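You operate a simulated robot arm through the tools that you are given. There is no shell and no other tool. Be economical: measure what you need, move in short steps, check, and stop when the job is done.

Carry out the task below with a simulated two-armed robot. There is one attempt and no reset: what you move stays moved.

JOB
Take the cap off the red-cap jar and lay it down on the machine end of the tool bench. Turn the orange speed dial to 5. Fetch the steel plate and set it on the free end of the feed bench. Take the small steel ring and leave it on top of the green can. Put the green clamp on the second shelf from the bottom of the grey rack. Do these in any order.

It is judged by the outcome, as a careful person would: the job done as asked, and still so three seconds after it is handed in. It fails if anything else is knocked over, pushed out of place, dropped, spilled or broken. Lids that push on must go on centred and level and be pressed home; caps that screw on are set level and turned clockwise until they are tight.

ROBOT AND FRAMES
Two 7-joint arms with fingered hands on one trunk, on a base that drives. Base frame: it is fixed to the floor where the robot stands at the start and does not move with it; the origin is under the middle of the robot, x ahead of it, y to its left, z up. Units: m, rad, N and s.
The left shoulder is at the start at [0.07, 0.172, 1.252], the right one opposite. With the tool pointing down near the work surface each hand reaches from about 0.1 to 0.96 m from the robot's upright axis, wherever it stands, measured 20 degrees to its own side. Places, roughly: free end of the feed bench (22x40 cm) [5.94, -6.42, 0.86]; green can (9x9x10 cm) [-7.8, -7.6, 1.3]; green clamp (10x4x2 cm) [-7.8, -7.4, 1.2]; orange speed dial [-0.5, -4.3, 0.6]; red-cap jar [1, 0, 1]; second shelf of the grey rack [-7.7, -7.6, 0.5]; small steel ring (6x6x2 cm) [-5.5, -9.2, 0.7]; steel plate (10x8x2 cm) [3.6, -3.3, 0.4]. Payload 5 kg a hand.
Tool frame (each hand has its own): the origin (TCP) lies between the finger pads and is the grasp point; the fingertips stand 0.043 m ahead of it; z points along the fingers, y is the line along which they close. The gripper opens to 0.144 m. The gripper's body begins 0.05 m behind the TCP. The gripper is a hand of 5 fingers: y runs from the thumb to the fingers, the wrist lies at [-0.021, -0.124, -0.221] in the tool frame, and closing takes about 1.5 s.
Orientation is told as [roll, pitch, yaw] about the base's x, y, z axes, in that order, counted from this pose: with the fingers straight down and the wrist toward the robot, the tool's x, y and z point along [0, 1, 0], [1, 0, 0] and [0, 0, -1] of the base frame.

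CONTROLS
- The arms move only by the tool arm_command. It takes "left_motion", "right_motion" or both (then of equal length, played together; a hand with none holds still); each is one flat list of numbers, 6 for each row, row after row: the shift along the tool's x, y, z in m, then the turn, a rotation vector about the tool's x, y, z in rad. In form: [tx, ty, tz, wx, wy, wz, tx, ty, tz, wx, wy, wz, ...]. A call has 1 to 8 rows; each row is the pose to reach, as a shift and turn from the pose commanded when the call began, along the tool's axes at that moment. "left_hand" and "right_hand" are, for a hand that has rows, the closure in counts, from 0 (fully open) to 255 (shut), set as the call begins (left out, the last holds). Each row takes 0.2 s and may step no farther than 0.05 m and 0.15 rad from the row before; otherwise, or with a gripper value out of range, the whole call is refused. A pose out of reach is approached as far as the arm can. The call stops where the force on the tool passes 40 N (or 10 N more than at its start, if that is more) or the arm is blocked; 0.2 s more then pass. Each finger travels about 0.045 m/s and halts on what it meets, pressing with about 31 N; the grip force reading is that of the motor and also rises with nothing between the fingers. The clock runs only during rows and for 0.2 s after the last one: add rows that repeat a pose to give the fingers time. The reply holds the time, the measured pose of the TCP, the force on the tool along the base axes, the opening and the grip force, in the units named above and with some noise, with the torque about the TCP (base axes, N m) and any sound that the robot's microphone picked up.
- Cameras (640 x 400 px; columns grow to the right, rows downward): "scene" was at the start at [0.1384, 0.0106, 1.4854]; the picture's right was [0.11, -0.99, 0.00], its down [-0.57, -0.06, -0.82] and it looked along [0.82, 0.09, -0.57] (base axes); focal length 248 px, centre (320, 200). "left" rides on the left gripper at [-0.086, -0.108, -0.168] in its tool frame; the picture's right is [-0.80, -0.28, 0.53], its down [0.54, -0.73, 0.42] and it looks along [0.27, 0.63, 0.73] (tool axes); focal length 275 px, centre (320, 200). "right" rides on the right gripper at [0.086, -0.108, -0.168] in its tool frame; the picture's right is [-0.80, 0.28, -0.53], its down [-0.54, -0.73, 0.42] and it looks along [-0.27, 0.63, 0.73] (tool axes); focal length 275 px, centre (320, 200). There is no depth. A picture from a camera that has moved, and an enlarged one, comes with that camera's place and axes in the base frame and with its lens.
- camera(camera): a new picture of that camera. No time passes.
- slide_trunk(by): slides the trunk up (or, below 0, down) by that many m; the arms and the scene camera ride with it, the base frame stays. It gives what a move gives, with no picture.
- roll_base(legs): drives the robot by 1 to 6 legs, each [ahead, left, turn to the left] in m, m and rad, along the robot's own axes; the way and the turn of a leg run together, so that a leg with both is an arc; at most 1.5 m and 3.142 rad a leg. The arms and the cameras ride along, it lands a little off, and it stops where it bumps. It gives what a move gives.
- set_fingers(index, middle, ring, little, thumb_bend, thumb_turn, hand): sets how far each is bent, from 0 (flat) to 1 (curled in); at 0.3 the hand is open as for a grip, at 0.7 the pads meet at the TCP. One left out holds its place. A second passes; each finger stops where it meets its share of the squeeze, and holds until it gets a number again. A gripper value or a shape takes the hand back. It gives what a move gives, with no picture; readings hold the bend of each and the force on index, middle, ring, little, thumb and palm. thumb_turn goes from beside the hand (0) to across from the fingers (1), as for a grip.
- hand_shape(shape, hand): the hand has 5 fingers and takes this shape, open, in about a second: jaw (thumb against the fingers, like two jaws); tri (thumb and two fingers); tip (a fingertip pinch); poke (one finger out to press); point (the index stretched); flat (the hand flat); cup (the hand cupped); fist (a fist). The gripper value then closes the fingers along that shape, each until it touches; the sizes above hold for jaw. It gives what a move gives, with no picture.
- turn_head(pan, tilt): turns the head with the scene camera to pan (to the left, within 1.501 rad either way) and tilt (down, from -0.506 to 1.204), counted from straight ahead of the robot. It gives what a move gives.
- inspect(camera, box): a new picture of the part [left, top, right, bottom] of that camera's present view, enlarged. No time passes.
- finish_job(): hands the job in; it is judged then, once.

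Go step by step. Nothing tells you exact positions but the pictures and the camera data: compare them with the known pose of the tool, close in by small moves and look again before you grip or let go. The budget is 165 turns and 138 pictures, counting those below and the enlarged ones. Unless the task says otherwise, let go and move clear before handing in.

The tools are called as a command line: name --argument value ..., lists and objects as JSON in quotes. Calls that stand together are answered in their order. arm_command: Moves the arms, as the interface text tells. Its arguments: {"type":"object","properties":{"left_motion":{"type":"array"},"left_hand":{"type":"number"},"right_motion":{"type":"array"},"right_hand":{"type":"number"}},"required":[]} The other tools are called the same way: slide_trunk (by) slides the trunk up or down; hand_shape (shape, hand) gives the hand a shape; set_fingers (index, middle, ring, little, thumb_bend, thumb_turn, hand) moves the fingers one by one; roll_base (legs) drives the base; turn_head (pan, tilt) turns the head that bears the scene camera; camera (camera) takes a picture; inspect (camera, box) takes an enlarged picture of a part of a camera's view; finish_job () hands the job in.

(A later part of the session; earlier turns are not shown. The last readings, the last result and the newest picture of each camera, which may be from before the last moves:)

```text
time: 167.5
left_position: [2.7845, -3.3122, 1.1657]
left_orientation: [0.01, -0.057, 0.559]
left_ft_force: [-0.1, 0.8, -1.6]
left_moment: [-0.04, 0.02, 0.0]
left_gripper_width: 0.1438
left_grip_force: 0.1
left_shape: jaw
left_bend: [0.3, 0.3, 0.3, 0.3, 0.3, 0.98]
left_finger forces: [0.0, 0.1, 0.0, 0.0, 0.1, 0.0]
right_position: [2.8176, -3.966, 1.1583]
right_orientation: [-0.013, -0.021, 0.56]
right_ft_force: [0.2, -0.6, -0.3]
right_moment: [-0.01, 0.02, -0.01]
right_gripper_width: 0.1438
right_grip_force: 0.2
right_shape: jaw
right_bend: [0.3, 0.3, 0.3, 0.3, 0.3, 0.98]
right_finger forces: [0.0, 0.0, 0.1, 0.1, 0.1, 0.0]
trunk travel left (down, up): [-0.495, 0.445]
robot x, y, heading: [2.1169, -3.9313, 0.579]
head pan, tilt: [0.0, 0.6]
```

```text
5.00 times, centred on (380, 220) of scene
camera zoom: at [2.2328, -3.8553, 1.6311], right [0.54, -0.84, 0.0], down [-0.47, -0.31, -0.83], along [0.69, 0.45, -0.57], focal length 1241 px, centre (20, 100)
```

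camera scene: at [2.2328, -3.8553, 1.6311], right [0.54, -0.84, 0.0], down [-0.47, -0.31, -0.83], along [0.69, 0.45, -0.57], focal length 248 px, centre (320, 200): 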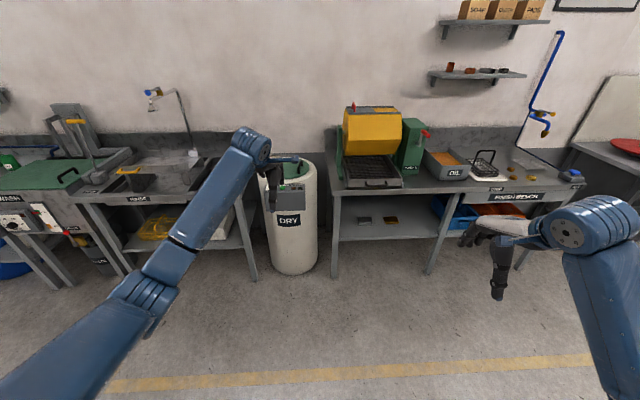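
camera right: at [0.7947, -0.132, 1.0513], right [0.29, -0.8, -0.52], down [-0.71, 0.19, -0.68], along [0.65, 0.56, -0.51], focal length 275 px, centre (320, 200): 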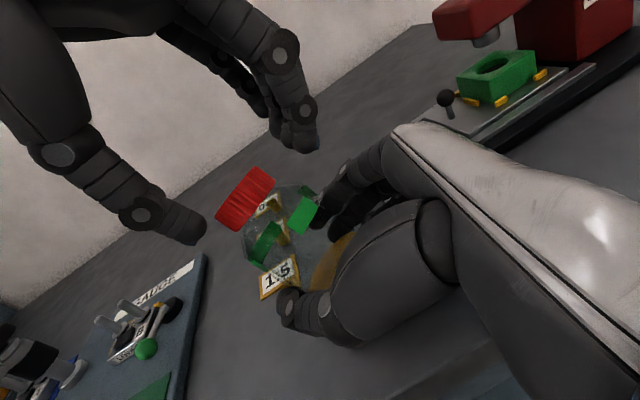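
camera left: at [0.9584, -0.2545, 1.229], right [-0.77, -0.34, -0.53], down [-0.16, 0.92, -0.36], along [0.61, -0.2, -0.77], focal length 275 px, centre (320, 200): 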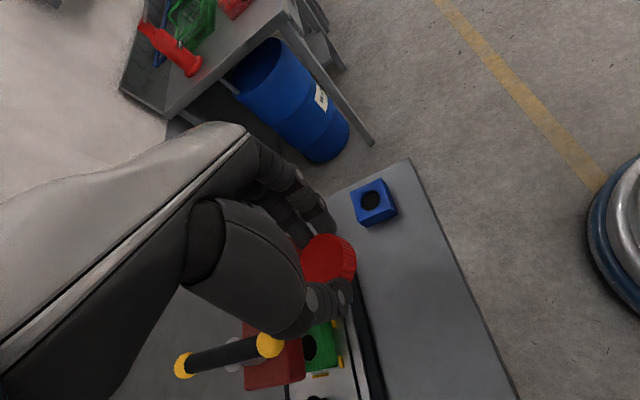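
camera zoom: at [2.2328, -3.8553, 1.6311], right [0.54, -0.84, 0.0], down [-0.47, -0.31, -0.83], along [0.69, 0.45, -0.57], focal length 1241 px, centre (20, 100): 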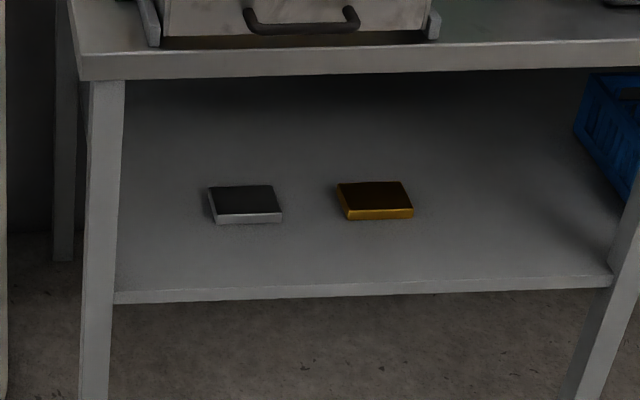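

The steel plate lies square on the shelf, about 0.2 m in from its front. I'll reach under with the hand pointing down, so first I tuck the left arm, extend the right, and lower the trunk here in the open.

arm_command --left_motion '[0.012, -0.045, 0, 0, 0, 0, 0.024, -0.09, 0, 0, 0, 0, 0.036, -0.135, 0, 0, 0, 0, 0.048, -0.18, 0, 0, 0, 0, 0.06, -0.225, 0, 0, 0, 0, 0.072, -0.27, 0, 0, 0, 0, 0.084, -0.315, 0, 0, 0, 0, 0.096, -0.36, 0, 0, 0, 0]' --right_motion '[0.015, 0.025, 0, 0, 0, 0, 0.03, 0.05, 0, 0, 0, 0, 0.045, 0.075, 0, 0, 0, 0, 0.06, 0.1, 0, 0, 0, 0, 0.075, 0.125, 0, 0, 0, 0, 0.09, 0.15, 0, 0, 0, 0, 0.105, 0.175, 0, 0, 0, 0, 0.11, 0.2, 0, 0, 0, 0]'

arm_command --left_motion '[0.03, -0.02, 0, 0, 0, 0, 0.06, -0.04, 0, 0, 0, 0, 0.09, -0.06, 0, 0, 0, 0, 0.12, -0.08, 0, 0, 0, 0]'

slide_trunk --by -0.49

arm_command --right_motion '[0, 0, 0.045, 0, 0, 0, 0, 0, 0.09, 0, 0, 0, 0, 0, 0.135, 0, 0, 0, 0, 0, 0.18, 0, 0, 0]'

camera --camera "scene"

```text
time: 169.3
left_position: [2.4376, -3.4141, 1.1456]
left_orientation: [0.008, -0.056, 0.556]
left_ft_force: [-1.0, 0.2, -0.1]
left_moment: [-0.02, -0.01, -0.03]
left_gripper_width: 0.1439
left_grip_force: 0.1
left_shape: jaw
left_bend: [0.3, 0.3, 0.3, 0.3, 0.3, 0.98]
left_finger forces: [0.1, 0.0, 0.1, 0.0, 0.0, 0.0]
left hand out of reach, approached as far as the arm can: row 8
right_position: [2.9296, -3.7685, 1.1624]
right_orientation: [-0.014, -0.019, 0.56]
right_ft_force: [0.1, -0.4, -0.4]
right_moment: [0.01, -0.06, 0.01]
right_gripper_width: 0.1441
right_grip_force: 0.1
right_shape: jaw
right_bend: [0.3, 0.3, 0.3, 0.3, 0.3, 0.98]
right_finger forces: [0.1, 0.0, 0.0, 0.1, 0.0, 0.0]
trunk travel left (down, up): [-0.495, 0.445]
robot x, y, heading: [2.1149, -3.9284, 0.575]
head pan, tilt: [0.0, 0.6]
```

```text
time: 170.3
left_position: [2.3225, -3.3182, 1.1402]
left_orientation: [0.006, -0.058, 0.555]
left_ft_force: [-0.3, -0.2, -0.9]
left_moment: [-0.02, -0.05, 0.01]
left_gripper_width: 0.1437
left_grip_force: 0.0
left_shape: jaw
left_bend: [0.3, 0.3, 0.3, 0.3, 0.3, 0.98]
left_finger forces: [0.0, 0.1, 0.1, 0.0, 0.0, 0.1]
left hand out of reach, approached as far as the arm can: row 1, 2, 3, 4
right_position: [2.9294, -3.769, 1.163]
right_orientation: [-0.016, -0.021, 0.562]
right_ft_force: [0.2, -0.5, -0.2]
right_moment: [0.02, -0.07, -0.02]
right_gripper_width: 0.144
right_grip_force: 0.1
right_shape: jaw
right_bend: [0.3, 0.3, 0.3, 0.3, 0.3, 0.98]
right_finger forces: [0.1, 0.0, 0.1, 0.0, 0.1, 0.1]
trunk travel left (down, up): [-0.495, 0.445]
robot x, y, heading: [2.1151, -3.9317, 0.568]
head pan, tilt: [0.0, 0.6]
```

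```text
refused: -0.49 is not a number from -0.4 to 0.4
```

```text
time: 171.3
left_position: [2.3246, -3.3201, 1.1386]
left_orientation: [0.006, -0.052, 0.556]
left_ft_force: [-0.3, -0.3, 0.5]
left_moment: [0.04, 0.03, 0.0]
left_gripper_width: 0.1437
left_grip_force: 0.0
left_shape: jaw
left_bend: [0.3, 0.3, 0.3, 0.3, 0.3, 0.98]
left_finger forces: [0.0, 0.1, 0.0, 0.0, 0.1, 0.1]
right_position: [2.9334, -3.7669, 0.9802]
right_orientation: [-0.015, -0.021, 0.561]
right_ft_force: [0.0, -0.9, 0.8]
right_moment: [-0.04, 0.04, 0.01]
right_gripper_width: 0.144
right_grip_force: 0.2
right_shape: jaw
right_bend: [0.3, 0.3, 0.3, 0.3, 0.3, 0.98]
right_finger forces: [0.1, 0.1, 0.1, 0.1, 0.0, 0.1]
trunk travel left (down, up): [-0.495, 0.445]
robot x, y, heading: [2.1173, -3.9327, 0.573]
head pan, tilt: [0.0, 0.6]
```

```text
60 pictures are left
camera scene: at [2.2331, -3.8553, 1.6311], right [0.54, -0.84, 0.0], down [-0.47, -0.31, -0.82], along [0.69, 0.45, -0.57], focal length 248 px, centre (320, 200)
```

scene: 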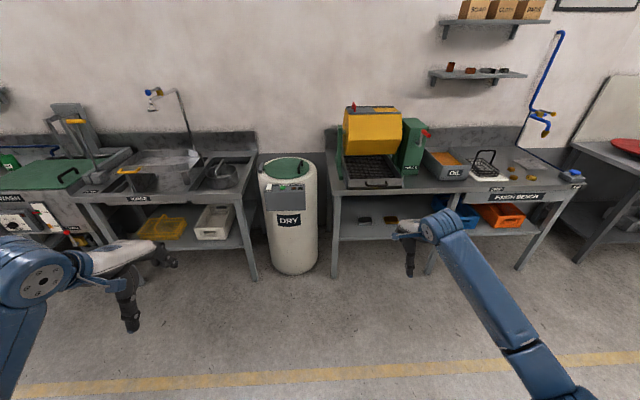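

I lower the trunk in two steps, move the left hand outward to clear the DRY barrel, and roll partway in.

arm_command --left_motion '[0.04, 0, 0, 0, 0, 0, 0.08, 0, 0, 0, 0, 0, 0.12, 0, 0, 0, 0, 0, 0.16, 0, 0, 0, 0, 0, 0.2, 0, 0, 0, 0, 0]'

slide_trunk --by -0.4

slide_trunk --by -0.09

roll_base --legs '[[0.5, -0.04, 0]]'

camera --camera "scene"

camera --camera "right"

```text
time: 172.5
left_position: [2.2155, -3.1485, 1.1376]
left_orientation: [0.006, -0.058, 0.558]
left_ft_force: [-1.1, 0.2, -0.9]
left_moment: [-0.03, -0.03, -0.01]
left_gripper_width: 0.1438
left_grip_force: 0.0
left_shape: jaw
left_bend: [0.3, 0.3, 0.3, 0.3, 0.3, 0.98]
left_finger forces: [0.1, 0.1, 0.1, 0.0, 0.0, 0.0]
right_position: [2.9319, -3.766, 0.9797]
right_orientation: [-0.017, -0.02, 0.56]
right_ft_force: [-0.7, -0.8, 0.2]
right_moment: [-0.04, -0.01, 0.02]
right_gripper_width: 0.1438
right_grip_force: 0.0
right_shape: jaw
right_bend: [0.3, 0.3, 0.3, 0.3, 0.3, 0.98]
right_finger forces: [0.1, 0.0, 0.1, 0.0, 0.1, 0.1]
trunk travel left (down, up): [-0.495, 0.445]
robot x, y, heading: [2.1142, -3.9316, 0.574]
head pan, tilt: [0.0, 0.6]
```

```text
time: 176.3
left_position: [2.2163, -3.1506, 0.7393]
left_orientation: [0.009, -0.058, 0.558]
left_ft_force: [-0.5, -0.3, 0.0]
left_moment: [0.01, -0.03, 0.03]
left_gripper_width: 0.144
left_grip_force: 0.1
left_shape: jaw
left_bend: [0.3, 0.3, 0.3, 0.3, 0.3, 0.98]
left_finger forces: [0.1, 0.0, 0.0, 0.1, 0.0, 0.1]
right_position: [2.932, -3.7673, 0.5804]
right_orientation: [-0.014, -0.021, 0.562]
right_ft_force: [0.2, -0.2, 0.3]
right_moment: [-0.01, -0.03, 0.02]
right_gripper_width: 0.1436
right_grip_force: 0.0
right_shape: jaw
right_bend: [0.3, 0.3, 0.3, 0.3, 0.3, 0.98]
right_finger forces: [0.1, 0.1, 0.0, 0.0, 0.0, 0.0]
trunk travel left (down, up): [-0.095, 0.845]
robot x, y, heading: [2.1111, -3.9315, 0.573]
head pan, tilt: [0.0, 0.6]
```

```text
time: 177.6
left_position: [2.2162, -3.1515, 0.6498]
left_orientation: [0.009, -0.06, 0.558]
left_ft_force: [0.0, 0.6, -0.4]
left_moment: [0.0, 0.01, 0.0]
left_gripper_width: 0.1439
left_grip_force: 0.1
left_shape: jaw
left_bend: [0.3, 0.3, 0.3, 0.3, 0.3, 0.98]
left_finger forces: [0.0, 0.0, 0.1, 0.0, 0.0, 0.0]
right_position: [2.9323, -3.7668, 0.4904]
right_orientation: [-0.013, -0.02, 0.56]
right_ft_force: [-0.2, 0.3, 1.1]
right_moment: [-0.01, -0.01, 0.03]
right_gripper_width: 0.1437
right_grip_force: 0.3
right_shape: jaw
right_bend: [0.3, 0.3, 0.3, 0.3, 0.3, 0.98]
right_finger forces: [0.1, 0.1, 0.0, 0.0, 0.0, 0.0]
trunk travel left (down, up): [-0.005, 0.935]
robot x, y, heading: [2.118, -3.933, 0.573]
head pan, tilt: [0.0, 0.6]
```

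```text
time: 180.5
left_position: [2.6477, -2.9126, 0.6482]
left_orientation: [0.01, -0.055, 0.566]
left_ft_force: [0.4, 0.0, -0.3]
left_moment: [-0.01, -0.01, 0.02]
left_gripper_width: 0.1441
left_grip_force: 0.1
left_shape: jaw
left_bend: [0.3, 0.3, 0.3, 0.3, 0.3, 0.98]
left_finger forces: [0.0, 0.0, 0.0, 0.0, 0.1, 0.2]
right_position: [3.3681, -3.5229, 0.4899]
right_orientation: [-0.015, -0.019, 0.567]
right_ft_force: [-0.8, 0.2, 0.9]
right_moment: [0.01, 0.03, 0.01]
right_gripper_width: 0.1437
right_grip_force: 0.0
right_shape: jaw
right_bend: [0.3, 0.3, 0.3, 0.3, 0.3, 0.98]
right_finger forces: [0.0, 0.0, 0.0, 0.0, 0.0, 0.0]
trunk travel left (down, up): [-0.005, 0.935]
robot x, y, heading: [2.5523, -3.6946, 0.58]
head pan, tilt: [0.0, 0.6]
```

```text
59 pictures are left
camera scene: at [2.6696, -3.6162, 1.141], right [0.55, -0.84, 0.0], down [-0.47, -0.31, -0.82], along [0.69, 0.45, -0.57], focal length 248 px, centre (320, 200)
```

scene: 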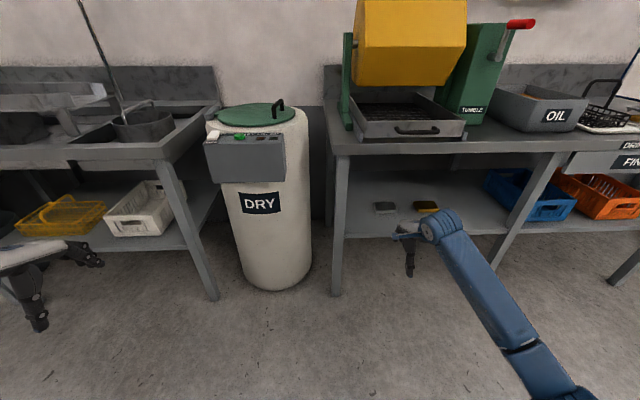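

```text
58 pictures are left
camera right: at [3.2268, -3.5085, 0.6531], right [0.65, -0.52, 0.55], down [-0.31, -0.85, -0.43], along [0.69, 0.11, -0.72], focal length 275 px, centre (320, 200)
```

right: 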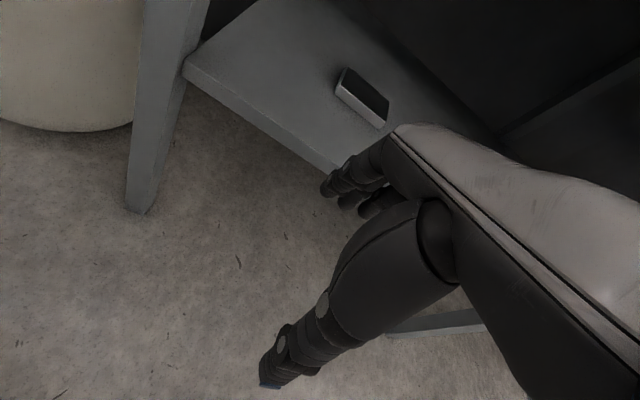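

Plate top triangulates to about [3.643, −3.351, 0.434]. I raise the hand 1.3 cm, roll 0.22 m in, then extend the arm the last 10 cm under the bench.

arm_command --right_motion '[0, 0, -0.014, 0, 0, 0, 0, 0, -0.014, 0, 0, 0]'

roll_base --legs '[[0.224, -0.007, 0]]'

arm_command --right_motion '[0, 0.035, 0, 0, 0, 0, 0, 0.07, 0, 0, 0, 0, 0, 0.1, 0, 0, 0, 0]'

camera --camera "right"

inspect --camera "scene" --box '[320, 140, 560, 300]'

```text
time: 181.1
left_position: [2.6477, -2.9122, 0.6492]
left_orientation: [0.009, -0.056, 0.566]
left_ft_force: [-0.6, -0.1, -1.0]
left_moment: [0.01, 0.0, 0.01]
left_gripper_width: 0.144
left_grip_force: 0.1
left_shape: jaw
left_bend: [0.3, 0.3, 0.3, 0.3, 0.3, 0.98]
left_finger forces: [0.1, 0.1, 0.0, 0.0, 0.0, 0.1]
right_position: [3.3685, -3.5233, 0.5045]
right_orientation: [-0.015, -0.019, 0.568]
right_ft_force: [0.2, -0.8, -0.7]
right_moment: [0.01, -0.03, -0.03]
right_gripper_width: 0.144
right_grip_force: 0.1
right_shape: jaw
right_bend: [0.3, 0.3, 0.3, 0.3, 0.3, 0.98]
right_finger forces: [0.0, 0.0, 0.0, 0.1, 0.0, 0.0]
trunk travel left (down, up): [-0.005, 0.935]
robot x, y, heading: [2.5535, -3.6937, 0.581]
head pan, tilt: [0.0, 0.6]
```

```text
time: 182.8
left_position: [2.8399, -2.7964, 0.6485]
left_orientation: [0.009, -0.057, 0.565]
left_ft_force: [0.2, -1.0, -1.0]
left_moment: [0.01, 0.01, -0.02]
left_gripper_width: 0.1441
left_grip_force: 0.0
left_shape: jaw
left_bend: [0.3, 0.3, 0.3, 0.3, 0.3, 0.98]
left_finger forces: [0.0, 0.1, 0.0, 0.0, 0.0, 0.1]
right_position: [3.5585, -3.4071, 0.5042]
right_orientation: [-0.014, -0.02, 0.567]
right_ft_force: [0.6, 0.6, -0.1]
right_moment: [0.02, 0.01, -0.02]
right_gripper_width: 0.1437
right_grip_force: 0.1
right_shape: jaw
right_bend: [0.3, 0.3, 0.3, 0.3, 0.3, 0.98]
right_finger forces: [0.0, 0.0, 0.0, 0.1, 0.1, 0.1]
trunk travel left (down, up): [-0.005, 0.935]
robot x, y, heading: [2.7422, -3.5776, 0.581]
head pan, tilt: [0.0, 0.6]
```

```text
time: 183.6
left_position: [2.8395, -2.7946, 0.6476]
left_orientation: [0.01, -0.055, 0.565]
left_ft_force: [0.3, 0.0, 0.2]
left_moment: [0.03, -0.02, 0.05]
left_gripper_width: 0.1436
left_grip_force: 0.1
left_shape: jaw
left_bend: [0.3, 0.3, 0.3, 0.3, 0.3, 0.98]
left_finger forces: [0.0, 0.1, 0.0, 0.0, 0.0, 0.0]
right_position: [3.6427, -3.3513, 0.5075]
right_orientation: [-0.014, -0.02, 0.565]
right_ft_force: [1.3, 0.0, -0.1]
right_moment: [0.05, -0.01, 0.01]
right_gripper_width: 0.144
right_grip_force: 0.2
right_shape: jaw
right_bend: [0.3, 0.3, 0.3, 0.3, 0.3, 0.98]
right_finger forces: [0.0, 0.0, 0.0, 0.0, 0.0, 0.0]
trunk travel left (down, up): [-0.005, 0.935]
robot x, y, heading: [2.7466, -3.5769, 0.58]
head pan, tilt: [0.0, 0.6]
```

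```text
57 pictures are left
camera right: at [3.5006, -3.338, 0.6708], right [0.65, -0.52, 0.55], down [-0.31, -0.85, -0.43], along [0.69, 0.11, -0.72], focal length 275 px, centre (320, 200)
```

right: 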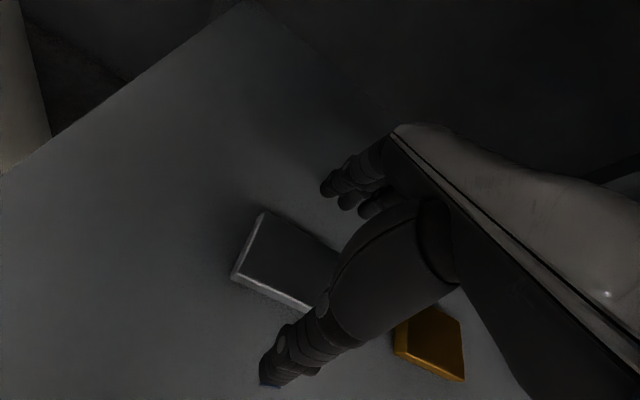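

```text
2.50 times, centred on (440, 220) of scene
camera zoom: at [2.86, -3.4995, 1.141], right [0.55, -0.84, 0.0], down [-0.47, -0.31, -0.82], along [0.69, 0.45, -0.57], focal length 620 px, centre (20, 150)
```

zoom: 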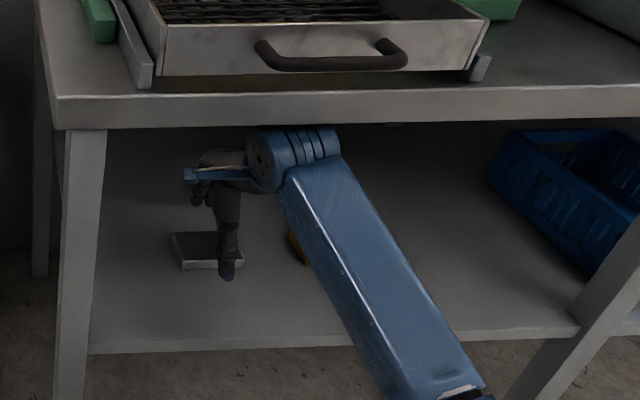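

The plate is square to the hand, its centre about 1 cm farther in. I shift 11 mm forward, lower, and close.

arm_command --right_motion '[-0.001, 0.011, 0, 0, 0, 0, -0.001, 0.011, 0.02, 0, 0, 0, -0.001, 0.011, 0.035, 0, 0, 0, -0.001, 0.011, 0.043, 0, 0, 0]'

arm_command --right_motion '[0, 0, 0, 0, 0, 0, 0, 0, 0, 0, 0, 0, 0, 0, 0, 0, 0, 0, 0, 0, 0, 0, 0, 0, 0, 0, 0, 0, 0, 0, 0, 0, 0, 0, 0, 0]' --right_hand 255

camera --camera "right"

```text
time: 184.6
left_position: [2.8382, -2.796, 0.6478]
left_orientation: [0.009, -0.058, 0.565]
left_ft_force: [0.2, -1.0, 0.1]
left_moment: [-0.01, 0.01, 0.0]
left_gripper_width: 0.1441
left_grip_force: 0.1
left_shape: jaw
left_bend: [0.3, 0.3, 0.3, 0.3, 0.3, 0.98]
left_finger forces: [0.1, 0.0, 0.1, 0.1, 0.0, 0.0]
right_position: [3.6541, -3.3469, 0.4662]
right_orientation: [-0.013, -0.024, 0.568]
right_ft_force: [-1.5, 0.2, 8.8]
right_moment: [0.13, -0.22, -0.05]
right_gripper_width: 0.1434
right_grip_force: 0.1
right_shape: jaw
right_bend: [0.3, 0.3, 0.3, 0.3, 0.3, 0.97]
right_finger forces: [0.1, 6.2, 0.0, 0.1, 2.4, 0.0]
trunk travel left (down, up): [-0.005, 0.935]
robot x, y, heading: [2.7478, -3.5761, 0.58]
head pan, tilt: [0.0, 0.6]
```

```text
time: 186.1
left_position: [2.839, -2.7951, 0.6474]
left_orientation: [0.009, -0.059, 0.567]
left_ft_force: [0.2, -0.7, -0.1]
left_moment: [-0.01, 0.04, 0.02]
left_gripper_width: 0.1436
left_grip_force: 0.1
left_shape: jaw
left_bend: [0.3, 0.3, 0.3, 0.3, 0.3, 0.98]
left_finger forces: [0.0, 0.0, 0.0, 0.0, 0.0, 0.0]
right_position: [3.6563, -3.3458, 0.4712]
right_orientation: [-0.013, -0.033, 0.568]
right_ft_force: [-2.7, -0.6, 16.3]
right_moment: [-0.17, 0.53, 0.1]
right_gripper_width: 0.0657
right_grip_force: 31.5
right_shape: jaw
right_bend: [0.74, 0.47, 0.45, 0.46, 0.71, 1.0]
right_finger forces: [19.6, 4.1, 4.1, 0.0, 41.2, 0.0]
trunk travel left (down, up): [-0.005, 0.935]
robot x, y, heading: [2.7443, -3.5743, 0.579]
head pan, tilt: [0.0, 0.6]
stopped in row 6 (right hand): the force on the tool passed its limit at 40 N (the readings are from after the stop); the commanded pose is now the measured one
```

```text
55 pictures are left
camera right: at [3.5122, -3.3334, 0.6328], right [0.65, -0.52, 0.55], down [-0.31, -0.84, -0.44], along [0.7, 0.11, -0.71], focal length 275 px, centre (320, 200)
```

right: 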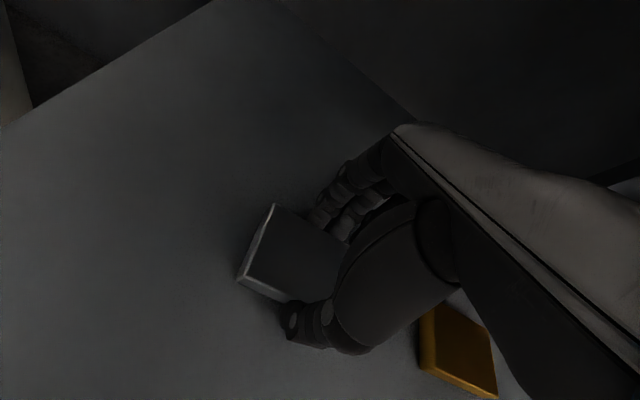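

The plate is gripped. I lift about 3.5 cm and check it comes along.

arm_command --right_motion '[0, 0, -0.012, 0, 0, 0, 0, 0, -0.025, 0, 0, 0, 0, 0, -0.036, 0, 0, 0]'

arm_command --right_motion '[0, -0.035, 0, 0, 0, 0, 0, -0.07, 0, 0, 0, 0, 0, -0.1, 0, 0, 0, 0]'

camera --camera "right"

```text
time: 186.9
left_position: [2.84, -2.795, 0.6485]
left_orientation: [0.009, -0.057, 0.566]
left_ft_force: [-0.2, -1.0, 0.2]
left_moment: [-0.02, 0.02, 0.03]
left_gripper_width: 0.1441
left_grip_force: 0.0
left_shape: jaw
left_bend: [0.3, 0.3, 0.3, 0.3, 0.3, 0.98]
left_finger forces: [0.1, 0.1, 0.0, 0.0, 0.0, 0.0]
right_position: [3.6531, -3.3461, 0.5016]
right_orientation: [-0.015, -0.023, 0.567]
right_ft_force: [-0.4, 0.0, -5.9]
right_moment: [-0.04, -0.03, -0.02]
right_gripper_width: 0.0654
right_grip_force: 30.8
right_shape: jaw
right_bend: [0.74, 0.47, 0.45, 0.46, 0.71, 1.0]
right_finger forces: [19.0, 4.1, 3.7, 0.1, 26.8, 0.0]
trunk travel left (down, up): [-0.005, 0.935]
robot x, y, heading: [2.7414, -3.576, 0.578]
head pan, tilt: [0.0, 0.6]
```

```text
time: 187.7
left_position: [2.8396, -2.7955, 0.6481]
left_orientation: [0.01, -0.055, 0.566]
left_ft_force: [0.3, -0.5, -0.4]
left_moment: [0.0, 0.02, 0.02]
left_gripper_width: 0.1437
left_grip_force: 0.2
left_shape: jaw
left_bend: [0.3, 0.3, 0.3, 0.3, 0.3, 0.98]
left_finger forces: [0.1, 0.0, 0.0, 0.0, 0.0, 0.0]
right_position: [3.5681, -3.4001, 0.4993]
right_orientation: [-0.014, -0.024, 0.566]
right_ft_force: [-0.1, 0.1, -4.9]
right_moment: [-0.01, -0.04, 0.0]
right_gripper_width: 0.0653
right_grip_force: 30.7
right_shape: jaw
right_bend: [0.74, 0.47, 0.45, 0.46, 0.71, 1.0]
right_finger forces: [19.0, 4.2, 3.8, 0.0, 27.0, 0.0]
trunk travel left (down, up): [-0.005, 0.935]
robot x, y, heading: [2.7442, -3.5788, 0.578]
head pan, tilt: [0.0, 0.6]
```

```text
54 pictures are left
camera right: at [3.4266, -3.3865, 0.6625], right [0.65, -0.52, 0.55], down [-0.31, -0.85, -0.43], along [0.69, 0.11, -0.71], focal length 275 px, centre (320, 200)
```

right: 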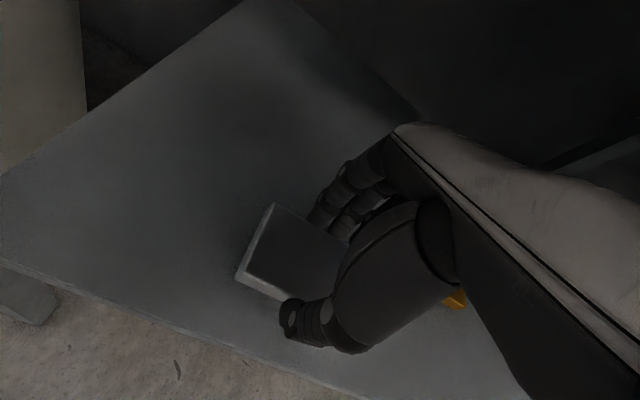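

The plate is held level and clear. I back out, raise the trunk, and sidestep 3.8 m further to the feed bench.

roll_base --legs '[[-0.74, 0, 0]]'

slide_trunk --by 0.4

slide_trunk --by 0.2

roll_base --legs '[[0, -1.3, 0], [0, -1.3, 0], [0, -1.1, 0.02]]'

camera --camera "scene"

```text
time: 191.8
left_position: [2.2131, -3.2061, 0.6501]
left_orientation: [0.009, -0.055, 0.563]
left_ft_force: [0.2, 0.1, -0.1]
left_moment: [-0.01, -0.04, 0.0]
left_gripper_width: 0.144
left_grip_force: 0.0
left_shape: jaw
left_bend: [0.3, 0.3, 0.3, 0.3, 0.3, 0.98]
left_finger forces: [0.0, 0.0, 0.0, 0.0, 0.0, 0.1]
right_position: [2.941, -3.8145, 0.4992]
right_orientation: [-0.014, -0.025, 0.563]
right_ft_force: [0.0, 0.2, -5.3]
right_moment: [-0.02, 0.0, 0.01]
right_gripper_width: 0.0653
right_grip_force: 31.4
right_shape: jaw
right_bend: [0.74, 0.47, 0.45, 0.46, 0.71, 1.0]
right_finger forces: [19.0, 4.2, 3.8, 0.0, 27.1, 0.0]
trunk travel left (down, up): [-0.005, 0.935]
robot x, y, heading: [2.1158, -3.9853, 0.579]
head pan, tilt: [0.0, 0.6]
```

```text
time: 195.6
left_position: [2.2139, -3.2067, 1.0485]
left_orientation: [0.01, -0.057, 0.562]
left_ft_force: [-0.6, 0.1, -0.4]
left_moment: [-0.01, 0.0, 0.02]
left_gripper_width: 0.1441
left_grip_force: 0.0
left_shape: jaw
left_bend: [0.3, 0.3, 0.3, 0.3, 0.3, 0.98]
left_finger forces: [0.1, 0.0, 0.0, 0.0, 0.0, 0.0]
right_position: [2.9408, -3.8142, 0.899]
right_orientation: [-0.014, -0.023, 0.565]
right_ft_force: [1.2, -0.2, -5.5]
right_moment: [0.0, -0.04, 0.01]
right_gripper_width: 0.0652
right_grip_force: 31.8
right_shape: jaw
right_bend: [0.74, 0.47, 0.45, 0.46, 0.71, 1.0]
right_finger forces: [19.1, 4.2, 3.8, 0.0, 27.1, 0.0]
trunk travel left (down, up): [-0.405, 0.535]
robot x, y, heading: [2.1147, -3.9868, 0.578]
head pan, tilt: [0.0, 0.6]
```

```text
time: 197.8
left_position: [2.2124, -3.2066, 1.2478]
left_orientation: [0.008, -0.055, 0.563]
left_ft_force: [-0.6, -1.3, 0.2]
left_moment: [-0.02, 0.01, 0.0]
left_gripper_width: 0.1439
left_grip_force: 0.0
left_shape: jaw
left_bend: [0.3, 0.3, 0.3, 0.3, 0.3, 0.98]
left_finger forces: [0.1, 0.0, 0.1, 0.0, 0.0, 0.1]
right_position: [2.9417, -3.8146, 1.098]
right_orientation: [-0.015, -0.023, 0.562]
right_ft_force: [-0.6, 0.1, -5.3]
right_moment: [-0.03, -0.03, 0.01]
right_gripper_width: 0.0654
right_grip_force: 31.2
right_shape: jaw
right_bend: [0.74, 0.47, 0.45, 0.46, 0.71, 1.0]
right_finger forces: [19.1, 4.2, 3.8, 0.0, 27.0, 0.1]
trunk travel left (down, up): [-0.605, 0.335]
robot x, y, heading: [2.1171, -3.9882, 0.58]
head pan, tilt: [0.0, 0.6]
```

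```text
time: 215.6
left_position: [4.2287, -6.2704, 1.2477]
left_orientation: [0.008, -0.055, 0.614]
left_ft_force: [-0.9, 0.6, 0.4]
left_moment: [0.01, -0.02, -0.05]
left_gripper_width: 0.144
left_grip_force: 0.1
left_shape: jaw
left_bend: [0.3, 0.3, 0.3, 0.3, 0.3, 0.98]
left_finger forces: [0.0, 0.0, 0.0, 0.1, 0.0, 0.1]
right_position: [4.9877, -6.8391, 1.1001]
right_orientation: [-0.014, -0.027, 0.617]
right_ft_force: [0.5, -0.3, -4.9]
right_moment: [-0.03, -0.01, 0.0]
right_gripper_width: 0.0654
right_grip_force: 31.6
right_shape: jaw
right_bend: [0.74, 0.47, 0.45, 0.46, 0.71, 1.0]
right_finger forces: [19.2, 4.3, 3.7, 0.1, 27.0, 0.0]
trunk travel left (down, up): [-0.605, 0.335]
robot x, y, heading: [4.1729, -7.0568, 0.627]
head pan, tilt: [0.0, 0.6]
```

```text
53 pictures are left
camera scene: at [4.2839, -6.9731, 1.741], right [0.59, -0.81, 0.0], down [-0.46, -0.33, -0.82], along [0.67, 0.49, -0.57], focal length 248 px, centre (320, 200)
```

scene: 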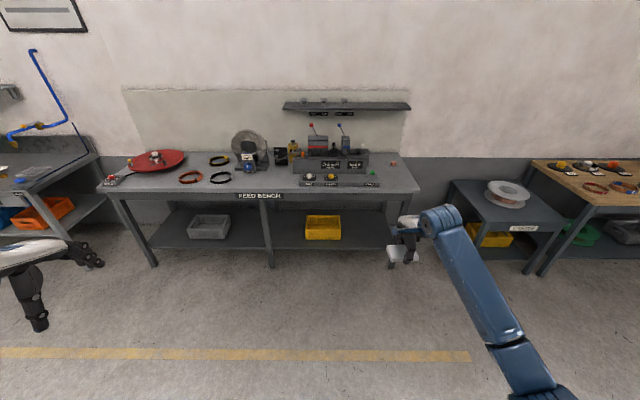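

The free end is the right end of the feed bench. I zoom in there to see what is lying on it.

inspect --camera "scene" --box '[340, 140, 430, 200]'

```text
6.67 times, centred on (385, 170) of scene
camera zoom: at [4.2839, -6.9731, 1.741], right [0.59, -0.81, 0.0], down [-0.46, -0.33, -0.82], along [0.67, 0.49, -0.57], focal length 1655 px, centre (-113, 400)
```

zoom: 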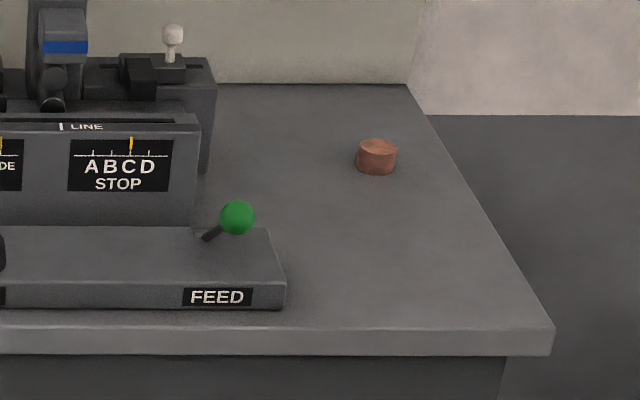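

There's a copper piece at the back of the free end and open space in front of it. I'll set the plate at about [5.876, −6.468], rolling right and then forward.

roll_base --legs '[[0, -0.221, 0], [0.937, 0, 0]]'

turn_head --pan -0.3 --tilt 0.8

camera --camera "scene"

```text
time: 221.8
left_position: [5.1012, -5.8971, 1.2494]
left_orientation: [0.008, -0.057, 0.626]
left_ft_force: [-1.0, 0.6, 0.1]
left_moment: [-0.01, 0.03, -0.03]
left_gripper_width: 0.144
left_grip_force: 0.0
left_shape: jaw
left_bend: [0.3, 0.3, 0.3, 0.3, 0.3, 0.98]
left_finger forces: [0.1, 0.1, 0.0, 0.0, 0.0, 0.0]
right_position: [5.866, -6.4571, 1.0991]
right_orientation: [-0.014, -0.024, 0.627]
right_ft_force: [0.4, 0.7, -5.0]
right_moment: [0.0, -0.02, -0.01]
right_gripper_width: 0.0653
right_grip_force: 31.0
right_shape: jaw
right_bend: [0.74, 0.47, 0.45, 0.46, 0.71, 1.0]
right_finger forces: [19.3, 4.1, 3.5, 0.0, 27.0, 0.1]
trunk travel left (down, up): [-0.605, 0.335]
robot x, y, heading: [5.0536, -6.6798, 0.641]
head pan, tilt: [0.0, 0.6]
```

```text
time: 222.6
left_position: [5.1021, -5.8963, 1.2482]
left_orientation: [0.009, -0.056, 0.627]
left_ft_force: [0.4, 0.1, -0.4]
left_moment: [-0.04, 0.0, -0.01]
left_gripper_width: 0.144
left_grip_force: 0.1
left_shape: jaw
left_bend: [0.3, 0.3, 0.3, 0.3, 0.3, 0.98]
left_finger forces: [0.0, 0.0, 0.0, 0.0, 0.0, 0.0]
right_position: [5.8682, -6.4562, 1.0991]
right_orientation: [-0.012, -0.023, 0.627]
right_ft_force: [0.2, 0.5, -5.5]
right_moment: [0.0, -0.01, 0.0]
right_gripper_width: 0.0651
right_grip_force: 30.9
right_shape: jaw
right_bend: [0.74, 0.47, 0.45, 0.46, 0.71, 1.0]
right_finger forces: [19.2, 4.2, 3.5, 0.0, 26.9, 0.0]
trunk travel left (down, up): [-0.605, 0.335]
robot x, y, heading: [5.051, -6.6824, 0.641]
head pan, tilt: [-0.3, 0.799]
```

```text
51 pictures are left
camera scene: at [5.1708, -6.6242, 1.7241], right [0.33, -0.94, 0.0], down [-0.68, -0.24, -0.7], along [0.66, 0.23, -0.72], focal length 248 px, centre (320, 200)
```

scene: 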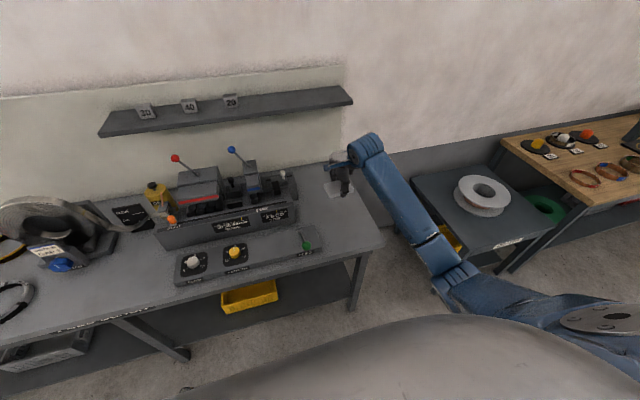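

The plate hovers over the free space between the lever and the bench's right edge. I lower it and feel for contact.

arm_command --right_motion '[0, 0, 0.045, 0, 0, 0, 0, 0, 0.09, 0, 0, 0, 0, 0, 0.135, 0, 0, 0, 0, 0, 0.16, 0, 0, 0]'

inspect --camera "scene" --box '[260, 160, 410, 260]'

```text
time: 223.6
left_position: [5.1027, -5.8972, 1.2487]
left_orientation: [0.008, -0.057, 0.626]
left_ft_force: [0.1, -0.2, 0.4]
left_moment: [0.02, 0.04, 0.03]
left_gripper_width: 0.1441
left_grip_force: 0.1
left_shape: jaw
left_bend: [0.3, 0.3, 0.3, 0.3, 0.3, 0.98]
left_finger forces: [0.0, 0.1, 0.0, 0.0, 0.0, 0.0]
right_position: [5.8731, -6.4558, 0.9398]
right_orientation: [-0.014, -0.023, 0.626]
right_ft_force: [0.9, -0.5, -4.4]
right_moment: [-0.03, 0.02, 0.02]
right_gripper_width: 0.0651
right_grip_force: 30.3
right_shape: jaw
right_bend: [0.74, 0.47, 0.45, 0.46, 0.71, 1.0]
right_finger forces: [19.0, 4.2, 3.7, 0.0, 26.7, 0.0]
trunk travel left (down, up): [-0.605, 0.335]
robot x, y, heading: [5.0531, -6.6849, 0.64]
head pan, tilt: [-0.3, 0.799]
```

```text
4.00 times, centred on (335, 210) of scene
camera zoom: at [5.1708, -6.6246, 1.7241], right [0.33, -0.94, 0.0], down [-0.68, -0.24, -0.7], along [0.66, 0.23, -0.72], focal length 993 px, centre (260, 160)
```

zoom: 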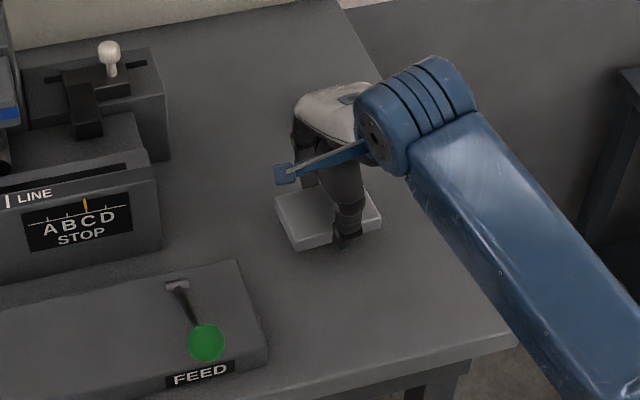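

Good position. I lower in small steps to contact.

arm_command --right_motion '[0, 0, 0.007, 0, 0, 0, 0, 0, 0.014, 0, 0, 0, 0, 0, 0.019, 0, 0, 0, 0, 0, 0.024, 0, 0, 0]'

```text
time: 224.6
left_position: [5.1011, -5.8964, 1.2479]
left_orientation: [0.009, -0.054, 0.628]
left_ft_force: [-0.5, -0.6, 0.5]
left_moment: [-0.01, -0.03, -0.02]
left_gripper_width: 0.1441
left_grip_force: 0.1
left_shape: jaw
left_bend: [0.3, 0.3, 0.3, 0.3, 0.3, 0.98]
left_finger forces: [0.0, 0.0, 0.1, 0.0, 0.0, 0.0]
right_position: [5.8735, -6.4573, 0.9152]
right_orientation: [-0.014, -0.023, 0.626]
right_ft_force: [0.3, 0.5, -6.1]
right_moment: [0.06, -0.02, -0.02]
right_gripper_width: 0.0651
right_grip_force: 31.2
right_shape: jaw
right_bend: [0.74, 0.47, 0.45, 0.46, 0.71, 1.0]
right_finger forces: [18.9, 4.3, 3.6, 0.1, 26.7, 0.0]
trunk travel left (down, up): [-0.605, 0.335]
robot x, y, heading: [5.056, -6.6834, 0.635]
head pan, tilt: [-0.3, 0.799]
```

arm_command --right_motion '[0, 0, 0.004, 0, 0, 0, 0, 0, 0.008, 0, 0, 0, 0, 0, 0.011, 0, 0, 0]'

```text
time: 225.4
left_position: [5.1012, -5.8973, 1.2478]
left_orientation: [0.009, -0.058, 0.624]
left_ft_force: [0.0, -0.9, -0.8]
left_moment: [-0.01, -0.02, -0.01]
left_gripper_width: 0.1438
left_grip_force: 0.1
left_shape: jaw
left_bend: [0.3, 0.3, 0.3, 0.3, 0.3, 0.98]
left_finger forces: [0.0, 0.0, 0.0, 0.0, 0.0, 0.0]
right_position: [5.8724, -6.4565, 0.9061]
right_orientation: [-0.014, -0.024, 0.628]
right_ft_force: [0.3, -1.5, 3.3]
right_moment: [0.26, -0.17, 0.02]
right_gripper_width: 0.0653
right_grip_force: 31.6
right_shape: jaw
right_bend: [0.74, 0.47, 0.45, 0.46, 0.71, 1.0]
right_finger forces: [19.7, 4.2, 3.5, 0.0, 27.5, 0.0]
trunk travel left (down, up): [-0.605, 0.335]
robot x, y, heading: [5.0535, -6.6815, 0.64]
head pan, tilt: [-0.3, 0.799]
```

Contact made. I press 1 mm more, open, and lift away.

arm_command --right_motion '[0, 0, 0.001, 0, 0, 0, 0, 0, 0.001, 0, 0, 0, 0, 0, 0.001, 0, 0, 0, 0, 0, 0.001, 0, 0, 0, 0, 0, 0.001, 0, 0, 0]' --right_hand 20

arm_command --right_motion '[0, 0, -0.02, 0, 0, 0, 0, 0, -0.06, 0, 0, 0, 0, 0, -0.1, 0, 0, 0, 0, 0, -0.14, 0, 0, 0, 0, 0, -0.18, 0, 0, 0, 0, 0, -0.22, 0, 0, 0]'

roll_base --legs '[[-0.9, 0, 0]]'

turn_head --pan -0.15 --tilt 0.6

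inspect --camera "scene" --box '[220, 130, 430, 270]'

```text
time: 226.6
left_position: [5.102, -5.8977, 1.2484]
left_orientation: [0.01, -0.056, 0.625]
left_ft_force: [0.3, -0.2, 0.4]
left_moment: [-0.03, -0.01, -0.01]
left_gripper_width: 0.1437
left_grip_force: 0.1
left_shape: jaw
left_bend: [0.3, 0.3, 0.3, 0.3, 0.3, 0.98]
left_finger forces: [0.1, 0.0, 0.1, 0.0, 0.0, 0.0]
right_position: [5.8727, -6.4559, 0.9025]
right_orientation: [-0.013, -0.023, 0.626]
right_ft_force: [-0.2, 1.0, 0.0]
right_moment: [-0.01, 0.05, -0.04]
right_gripper_width: 0.1325
right_grip_force: 0.0
right_shape: jaw
right_bend: [0.28, 0.31, 0.31, 0.31, 0.35, 0.98]
right_finger forces: [0.0, 0.0, 0.0, 0.1, 0.1, 0.0]
trunk travel left (down, up): [-0.605, 0.335]
robot x, y, heading: [5.0542, -6.6832, 0.645]
head pan, tilt: [-0.3, 0.799]
```

```text
time: 228.0
left_position: [5.1004, -5.8962, 1.2484]
left_orientation: [0.01, -0.057, 0.626]
left_ft_force: [-0.6, -0.4, 0.1]
left_moment: [0.01, 0.0, -0.01]
left_gripper_width: 0.144
left_grip_force: 0.0
left_shape: jaw
left_bend: [0.3, 0.3, 0.3, 0.3, 0.3, 0.98]
left_finger forces: [0.0, 0.1, 0.0, 0.1, 0.0, 0.1]
right_position: [5.8643, -6.4565, 1.1211]
right_orientation: [-0.015, -0.022, 0.63]
right_ft_force: [-0.1, 0.2, -0.9]
right_moment: [0.01, -0.04, 0.0]
right_gripper_width: 0.1329
right_grip_force: 0.0
right_shape: jaw
right_bend: [0.28, 0.31, 0.3, 0.31, 0.35, 0.98]
right_finger forces: [0.1, 0.1, 0.1, 0.0, 0.1, 0.0]
trunk travel left (down, up): [-0.605, 0.335]
robot x, y, heading: [5.0519, -6.6805, 0.639]
head pan, tilt: [-0.3, 0.799]
```

```text
time: 232.8
left_position: [4.3615, -6.4473, 1.2473]
left_orientation: [0.008, -0.056, 0.668]
left_ft_force: [1.0, 0.0, 0.8]
left_moment: [0.0, 0.02, -0.02]
left_gripper_width: 0.144
left_grip_force: 0.0
left_shape: jaw
left_bend: [0.3, 0.3, 0.3, 0.3, 0.3, 0.98]
left_finger forces: [0.0, 0.1, 0.1, 0.0, 0.0, 0.0]
right_position: [5.1468, -6.9748, 1.1206]
right_orientation: [-0.014, -0.022, 0.671]
right_ft_force: [-0.5, 0.3, 0.5]
right_moment: [-0.03, 0.01, -0.02]
right_gripper_width: 0.1328
right_grip_force: 0.1
right_shape: jaw
right_bend: [0.28, 0.31, 0.3, 0.31, 0.35, 0.98]
right_finger forces: [0.0, 0.0, 0.0, 0.0, 0.0, 0.0]
trunk travel left (down, up): [-0.605, 0.335]
robot x, y, heading: [4.3443, -7.2339, 0.681]
head pan, tilt: [-0.3, 0.799]
```

```text
time: 233.5
left_position: [4.3602, -6.4492, 1.249]
left_orientation: [0.009, -0.057, 0.669]
left_ft_force: [-0.1, -0.3, -0.6]
left_moment: [-0.03, 0.02, -0.01]
left_gripper_width: 0.1438
left_grip_force: 0.0
left_shape: jaw
left_bend: [0.3, 0.3, 0.3, 0.3, 0.3, 0.98]
left_finger forces: [0.0, 0.0, 0.0, 0.0, 0.0, 0.0]
right_position: [5.1459, -6.975, 1.1223]
right_orientation: [-0.014, -0.025, 0.668]
right_ft_force: [0.3, -0.3, 0.3]
right_moment: [0.02, -0.04, -0.02]
right_gripper_width: 0.1327
right_grip_force: 0.0
right_shape: jaw
right_bend: [0.28, 0.31, 0.3, 0.31, 0.35, 0.98]
right_finger forces: [0.0, 0.1, 0.0, 0.1, 0.0, 0.0]
trunk travel left (down, up): [-0.605, 0.335]
robot x, y, heading: [4.3416, -7.2374, 0.689]
head pan, tilt: [-0.15, 0.6]
```

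```text
2.86 times, centred on (325, 200) of scene
camera zoom: at [4.4599, -7.1574, 1.7411], right [0.51, -0.86, 0.0], down [-0.49, -0.29, -0.82], along [0.71, 0.42, -0.57], focal length 709 px, centre (306, 200)
```

zoom: 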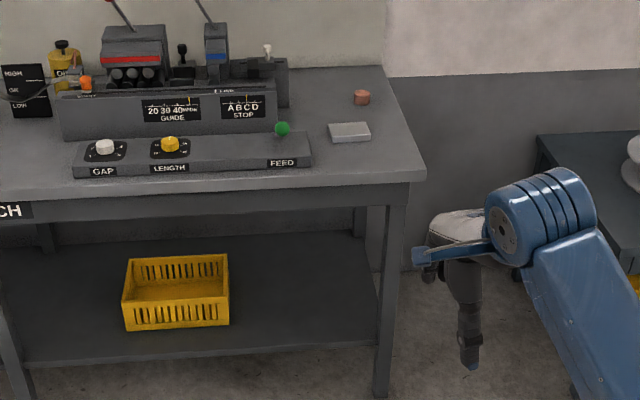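

The plate is placed well. Now the speed dial near [−0.5, −4.3, 0.6]: I turn toward it and look.

roll_base --legs '[[-0.3, 0, 0], [0, 0, 1.9]]'

turn_head --pan 0.0 --tilt 0.25

camera --camera "scene"

```text
time: 240.1
left_position: [3.3726, -7.6806, 1.2491]
left_orientation: [0.008, -0.057, 2.595]
left_ft_force: [-0.4, 0.1, 0.8]
left_moment: [0.02, -0.03, -0.01]
left_gripper_width: 0.1439
left_grip_force: 0.0
left_shape: jaw
left_bend: [0.3, 0.3, 0.3, 0.3, 0.3, 0.98]
left_finger forces: [0.0, 0.0, 0.0, 0.1, 0.1, 0.0]
right_position: [3.5929, -6.7595, 1.121]
right_orientation: [-0.015, -0.025, 2.594]
right_ft_force: [0.2, 0.5, 0.0]
right_moment: [-0.02, 0.0, -0.01]
right_gripper_width: 0.1328
right_grip_force: 0.0
right_shape: jaw
right_bend: [0.28, 0.31, 0.3, 0.31, 0.35, 0.98]
right_finger forces: [0.0, 0.1, 0.0, 0.0, 0.1, 0.0]
trunk travel left (down, up): [-0.605, 0.335]
robot x, y, heading: [4.1171, -7.4224, 2.609]
head pan, tilt: [-0.15, 0.6]
```

```text
time: 241.0
left_position: [3.3713, -7.6816, 1.2481]
left_orientation: [0.009, -0.056, 2.594]
left_ft_force: [-0.1, 0.8, -0.3]
left_moment: [-0.02, 0.0, 0.01]
left_gripper_width: 0.1437
left_grip_force: 0.2
left_shape: jaw
left_bend: [0.3, 0.3, 0.3, 0.3, 0.3, 0.98]
left_finger forces: [0.0, 0.0, 0.0, 0.0, 0.1, 0.0]
right_position: [3.5935, -6.7595, 1.1212]
right_orientation: [-0.015, -0.025, 2.595]
right_ft_force: [-0.6, 0.3, -1.0]
right_moment: [-0.01, -0.03, 0.0]
right_gripper_width: 0.1326
right_grip_force: 0.0
right_shape: jaw
right_bend: [0.28, 0.31, 0.3, 0.31, 0.35, 0.98]
right_finger forces: [0.1, 0.1, 0.0, 0.0, 0.0, 0.0]
trunk travel left (down, up): [-0.605, 0.335]
robot x, y, heading: [4.117, -7.4216, 2.608]
head pan, tilt: [0.0, 0.25]
```

```text
48 pictures are left
camera scene: at [3.9916, -7.3478, 1.7732], right [0.51, 0.86, 0.0], down [0.21, -0.13, -0.97], along [-0.83, 0.49, -0.25], focal length 248 px, centre (320, 200)
```

scene: 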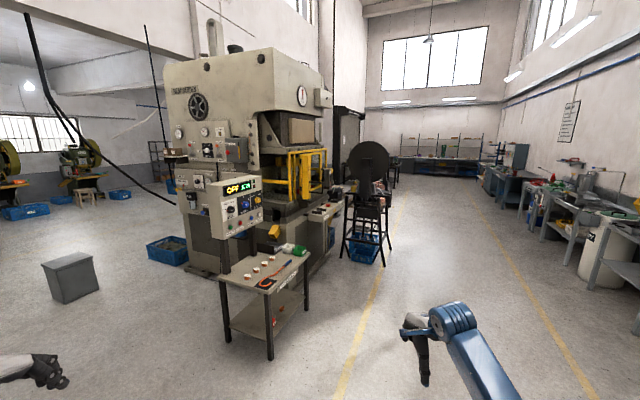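

A big press stands left of the aisle; the dial should be behind the reel stand, farther down on the left. I drive down the middle of the aisle and look left.

roll_base --legs '[[0, 0, -0.444], [1.5, -0.1, 0], [1.5, -0.1, 0], [1.4, -0.05, 0]]'

turn_head --pan 1.2 --tilt 0.4

camera --camera "scene"

```text
refused: leg 2 is longer than a leg can be; nothing moved
```

```text
time: 242.4
left_position: [3.3726, -7.6812, 1.2488]
left_orientation: [0.009, -0.057, 2.594]
left_ft_force: [-1.0, 0.6, 0.0]
left_moment: [0.02, -0.02, -0.05]
left_gripper_width: 0.1438
left_grip_force: 0.1
left_shape: jaw
left_bend: [0.3, 0.3, 0.3, 0.3, 0.3, 0.98]
left_finger forces: [0.0, 0.0, 0.1, 0.0, 0.0, 0.1]
right_position: [3.5933, -6.7603, 1.1218]
right_orientation: [-0.015, -0.026, 2.594]
right_ft_force: [1.3, 0.2, 0.7]
right_moment: [-0.01, 0.0, 0.03]
right_gripper_width: 0.1327
right_grip_force: 0.1
right_shape: jaw
right_bend: [0.28, 0.31, 0.3, 0.31, 0.35, 0.98]
right_finger forces: [0.1, 0.0, 0.0, 0.1, 0.0, 0.1]
trunk travel left (down, up): [-0.605, 0.335]
robot x, y, heading: [4.1179, -7.4202, 2.605]
head pan, tilt: [1.201, 0.4]
```

```text
47 pictures are left
camera scene: at [3.9993, -7.4524, 1.7593], right [-0.62, 0.79, 0.0], down [0.31, 0.24, -0.92], along [-0.72, -0.57, -0.39], focal length 248 px, centre (320, 200)
```

scene: 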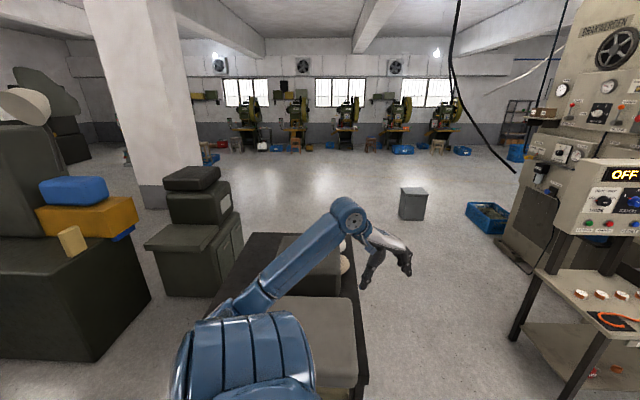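

roll_base --legs '[[0, 0, -0.444], [1.4, -0.1, 0], [1.4, -0.1, 0], [1.4, -0.05, 0]]'

camera --camera "scene"

```text
time: 263.8
left_position: [1.1326, -3.7591, 1.2488]
left_orientation: [0.009, -0.058, 2.158]
left_ft_force: [-0.5, 0.3, 0.7]
left_moment: [0.0, 0.0, -0.03]
left_gripper_width: 0.144
left_grip_force: 0.1
left_shape: jaw
left_bend: [0.3, 0.3, 0.3, 0.3, 0.3, 0.98]
left_finger forces: [0.1, 0.0, 0.1, 0.0, 0.0, 0.0]
right_position: [1.7215, -3.0177, 1.1214]
right_orientation: [-0.014, -0.023, 2.16]
right_ft_force: [-0.1, -0.6, -0.6]
right_moment: [0.05, 0.0, 0.03]
right_gripper_width: 0.1328
right_grip_force: 0.0
right_shape: jaw
right_bend: [0.28, 0.31, 0.3, 0.31, 0.35, 0.98]
right_finger forces: [0.0, 0.0, 0.1, 0.0, 0.1, 0.0]
trunk travel left (down, up): [-0.605, 0.335]
robot x, y, heading: [1.9189, -3.8349, 2.177]
head pan, tilt: [1.201, 0.4]
```

```text
46 pictures are left
camera scene: at [1.7983, -3.8175, 1.7594], right [-0.23, 0.97, 0.0], down [0.38, 0.09, -0.92], along [-0.9, -0.21, -0.39], focal length 248 px, centre (320, 200)
```

scene: 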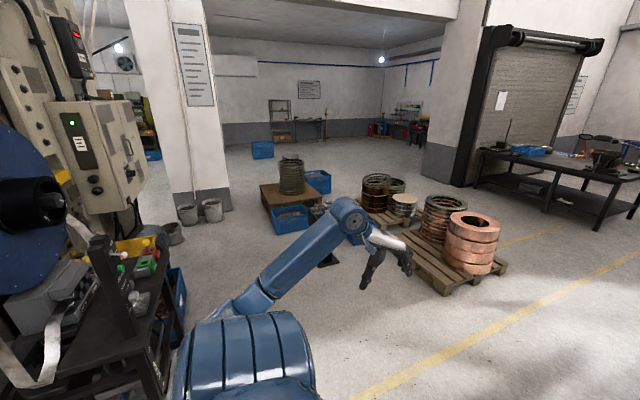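

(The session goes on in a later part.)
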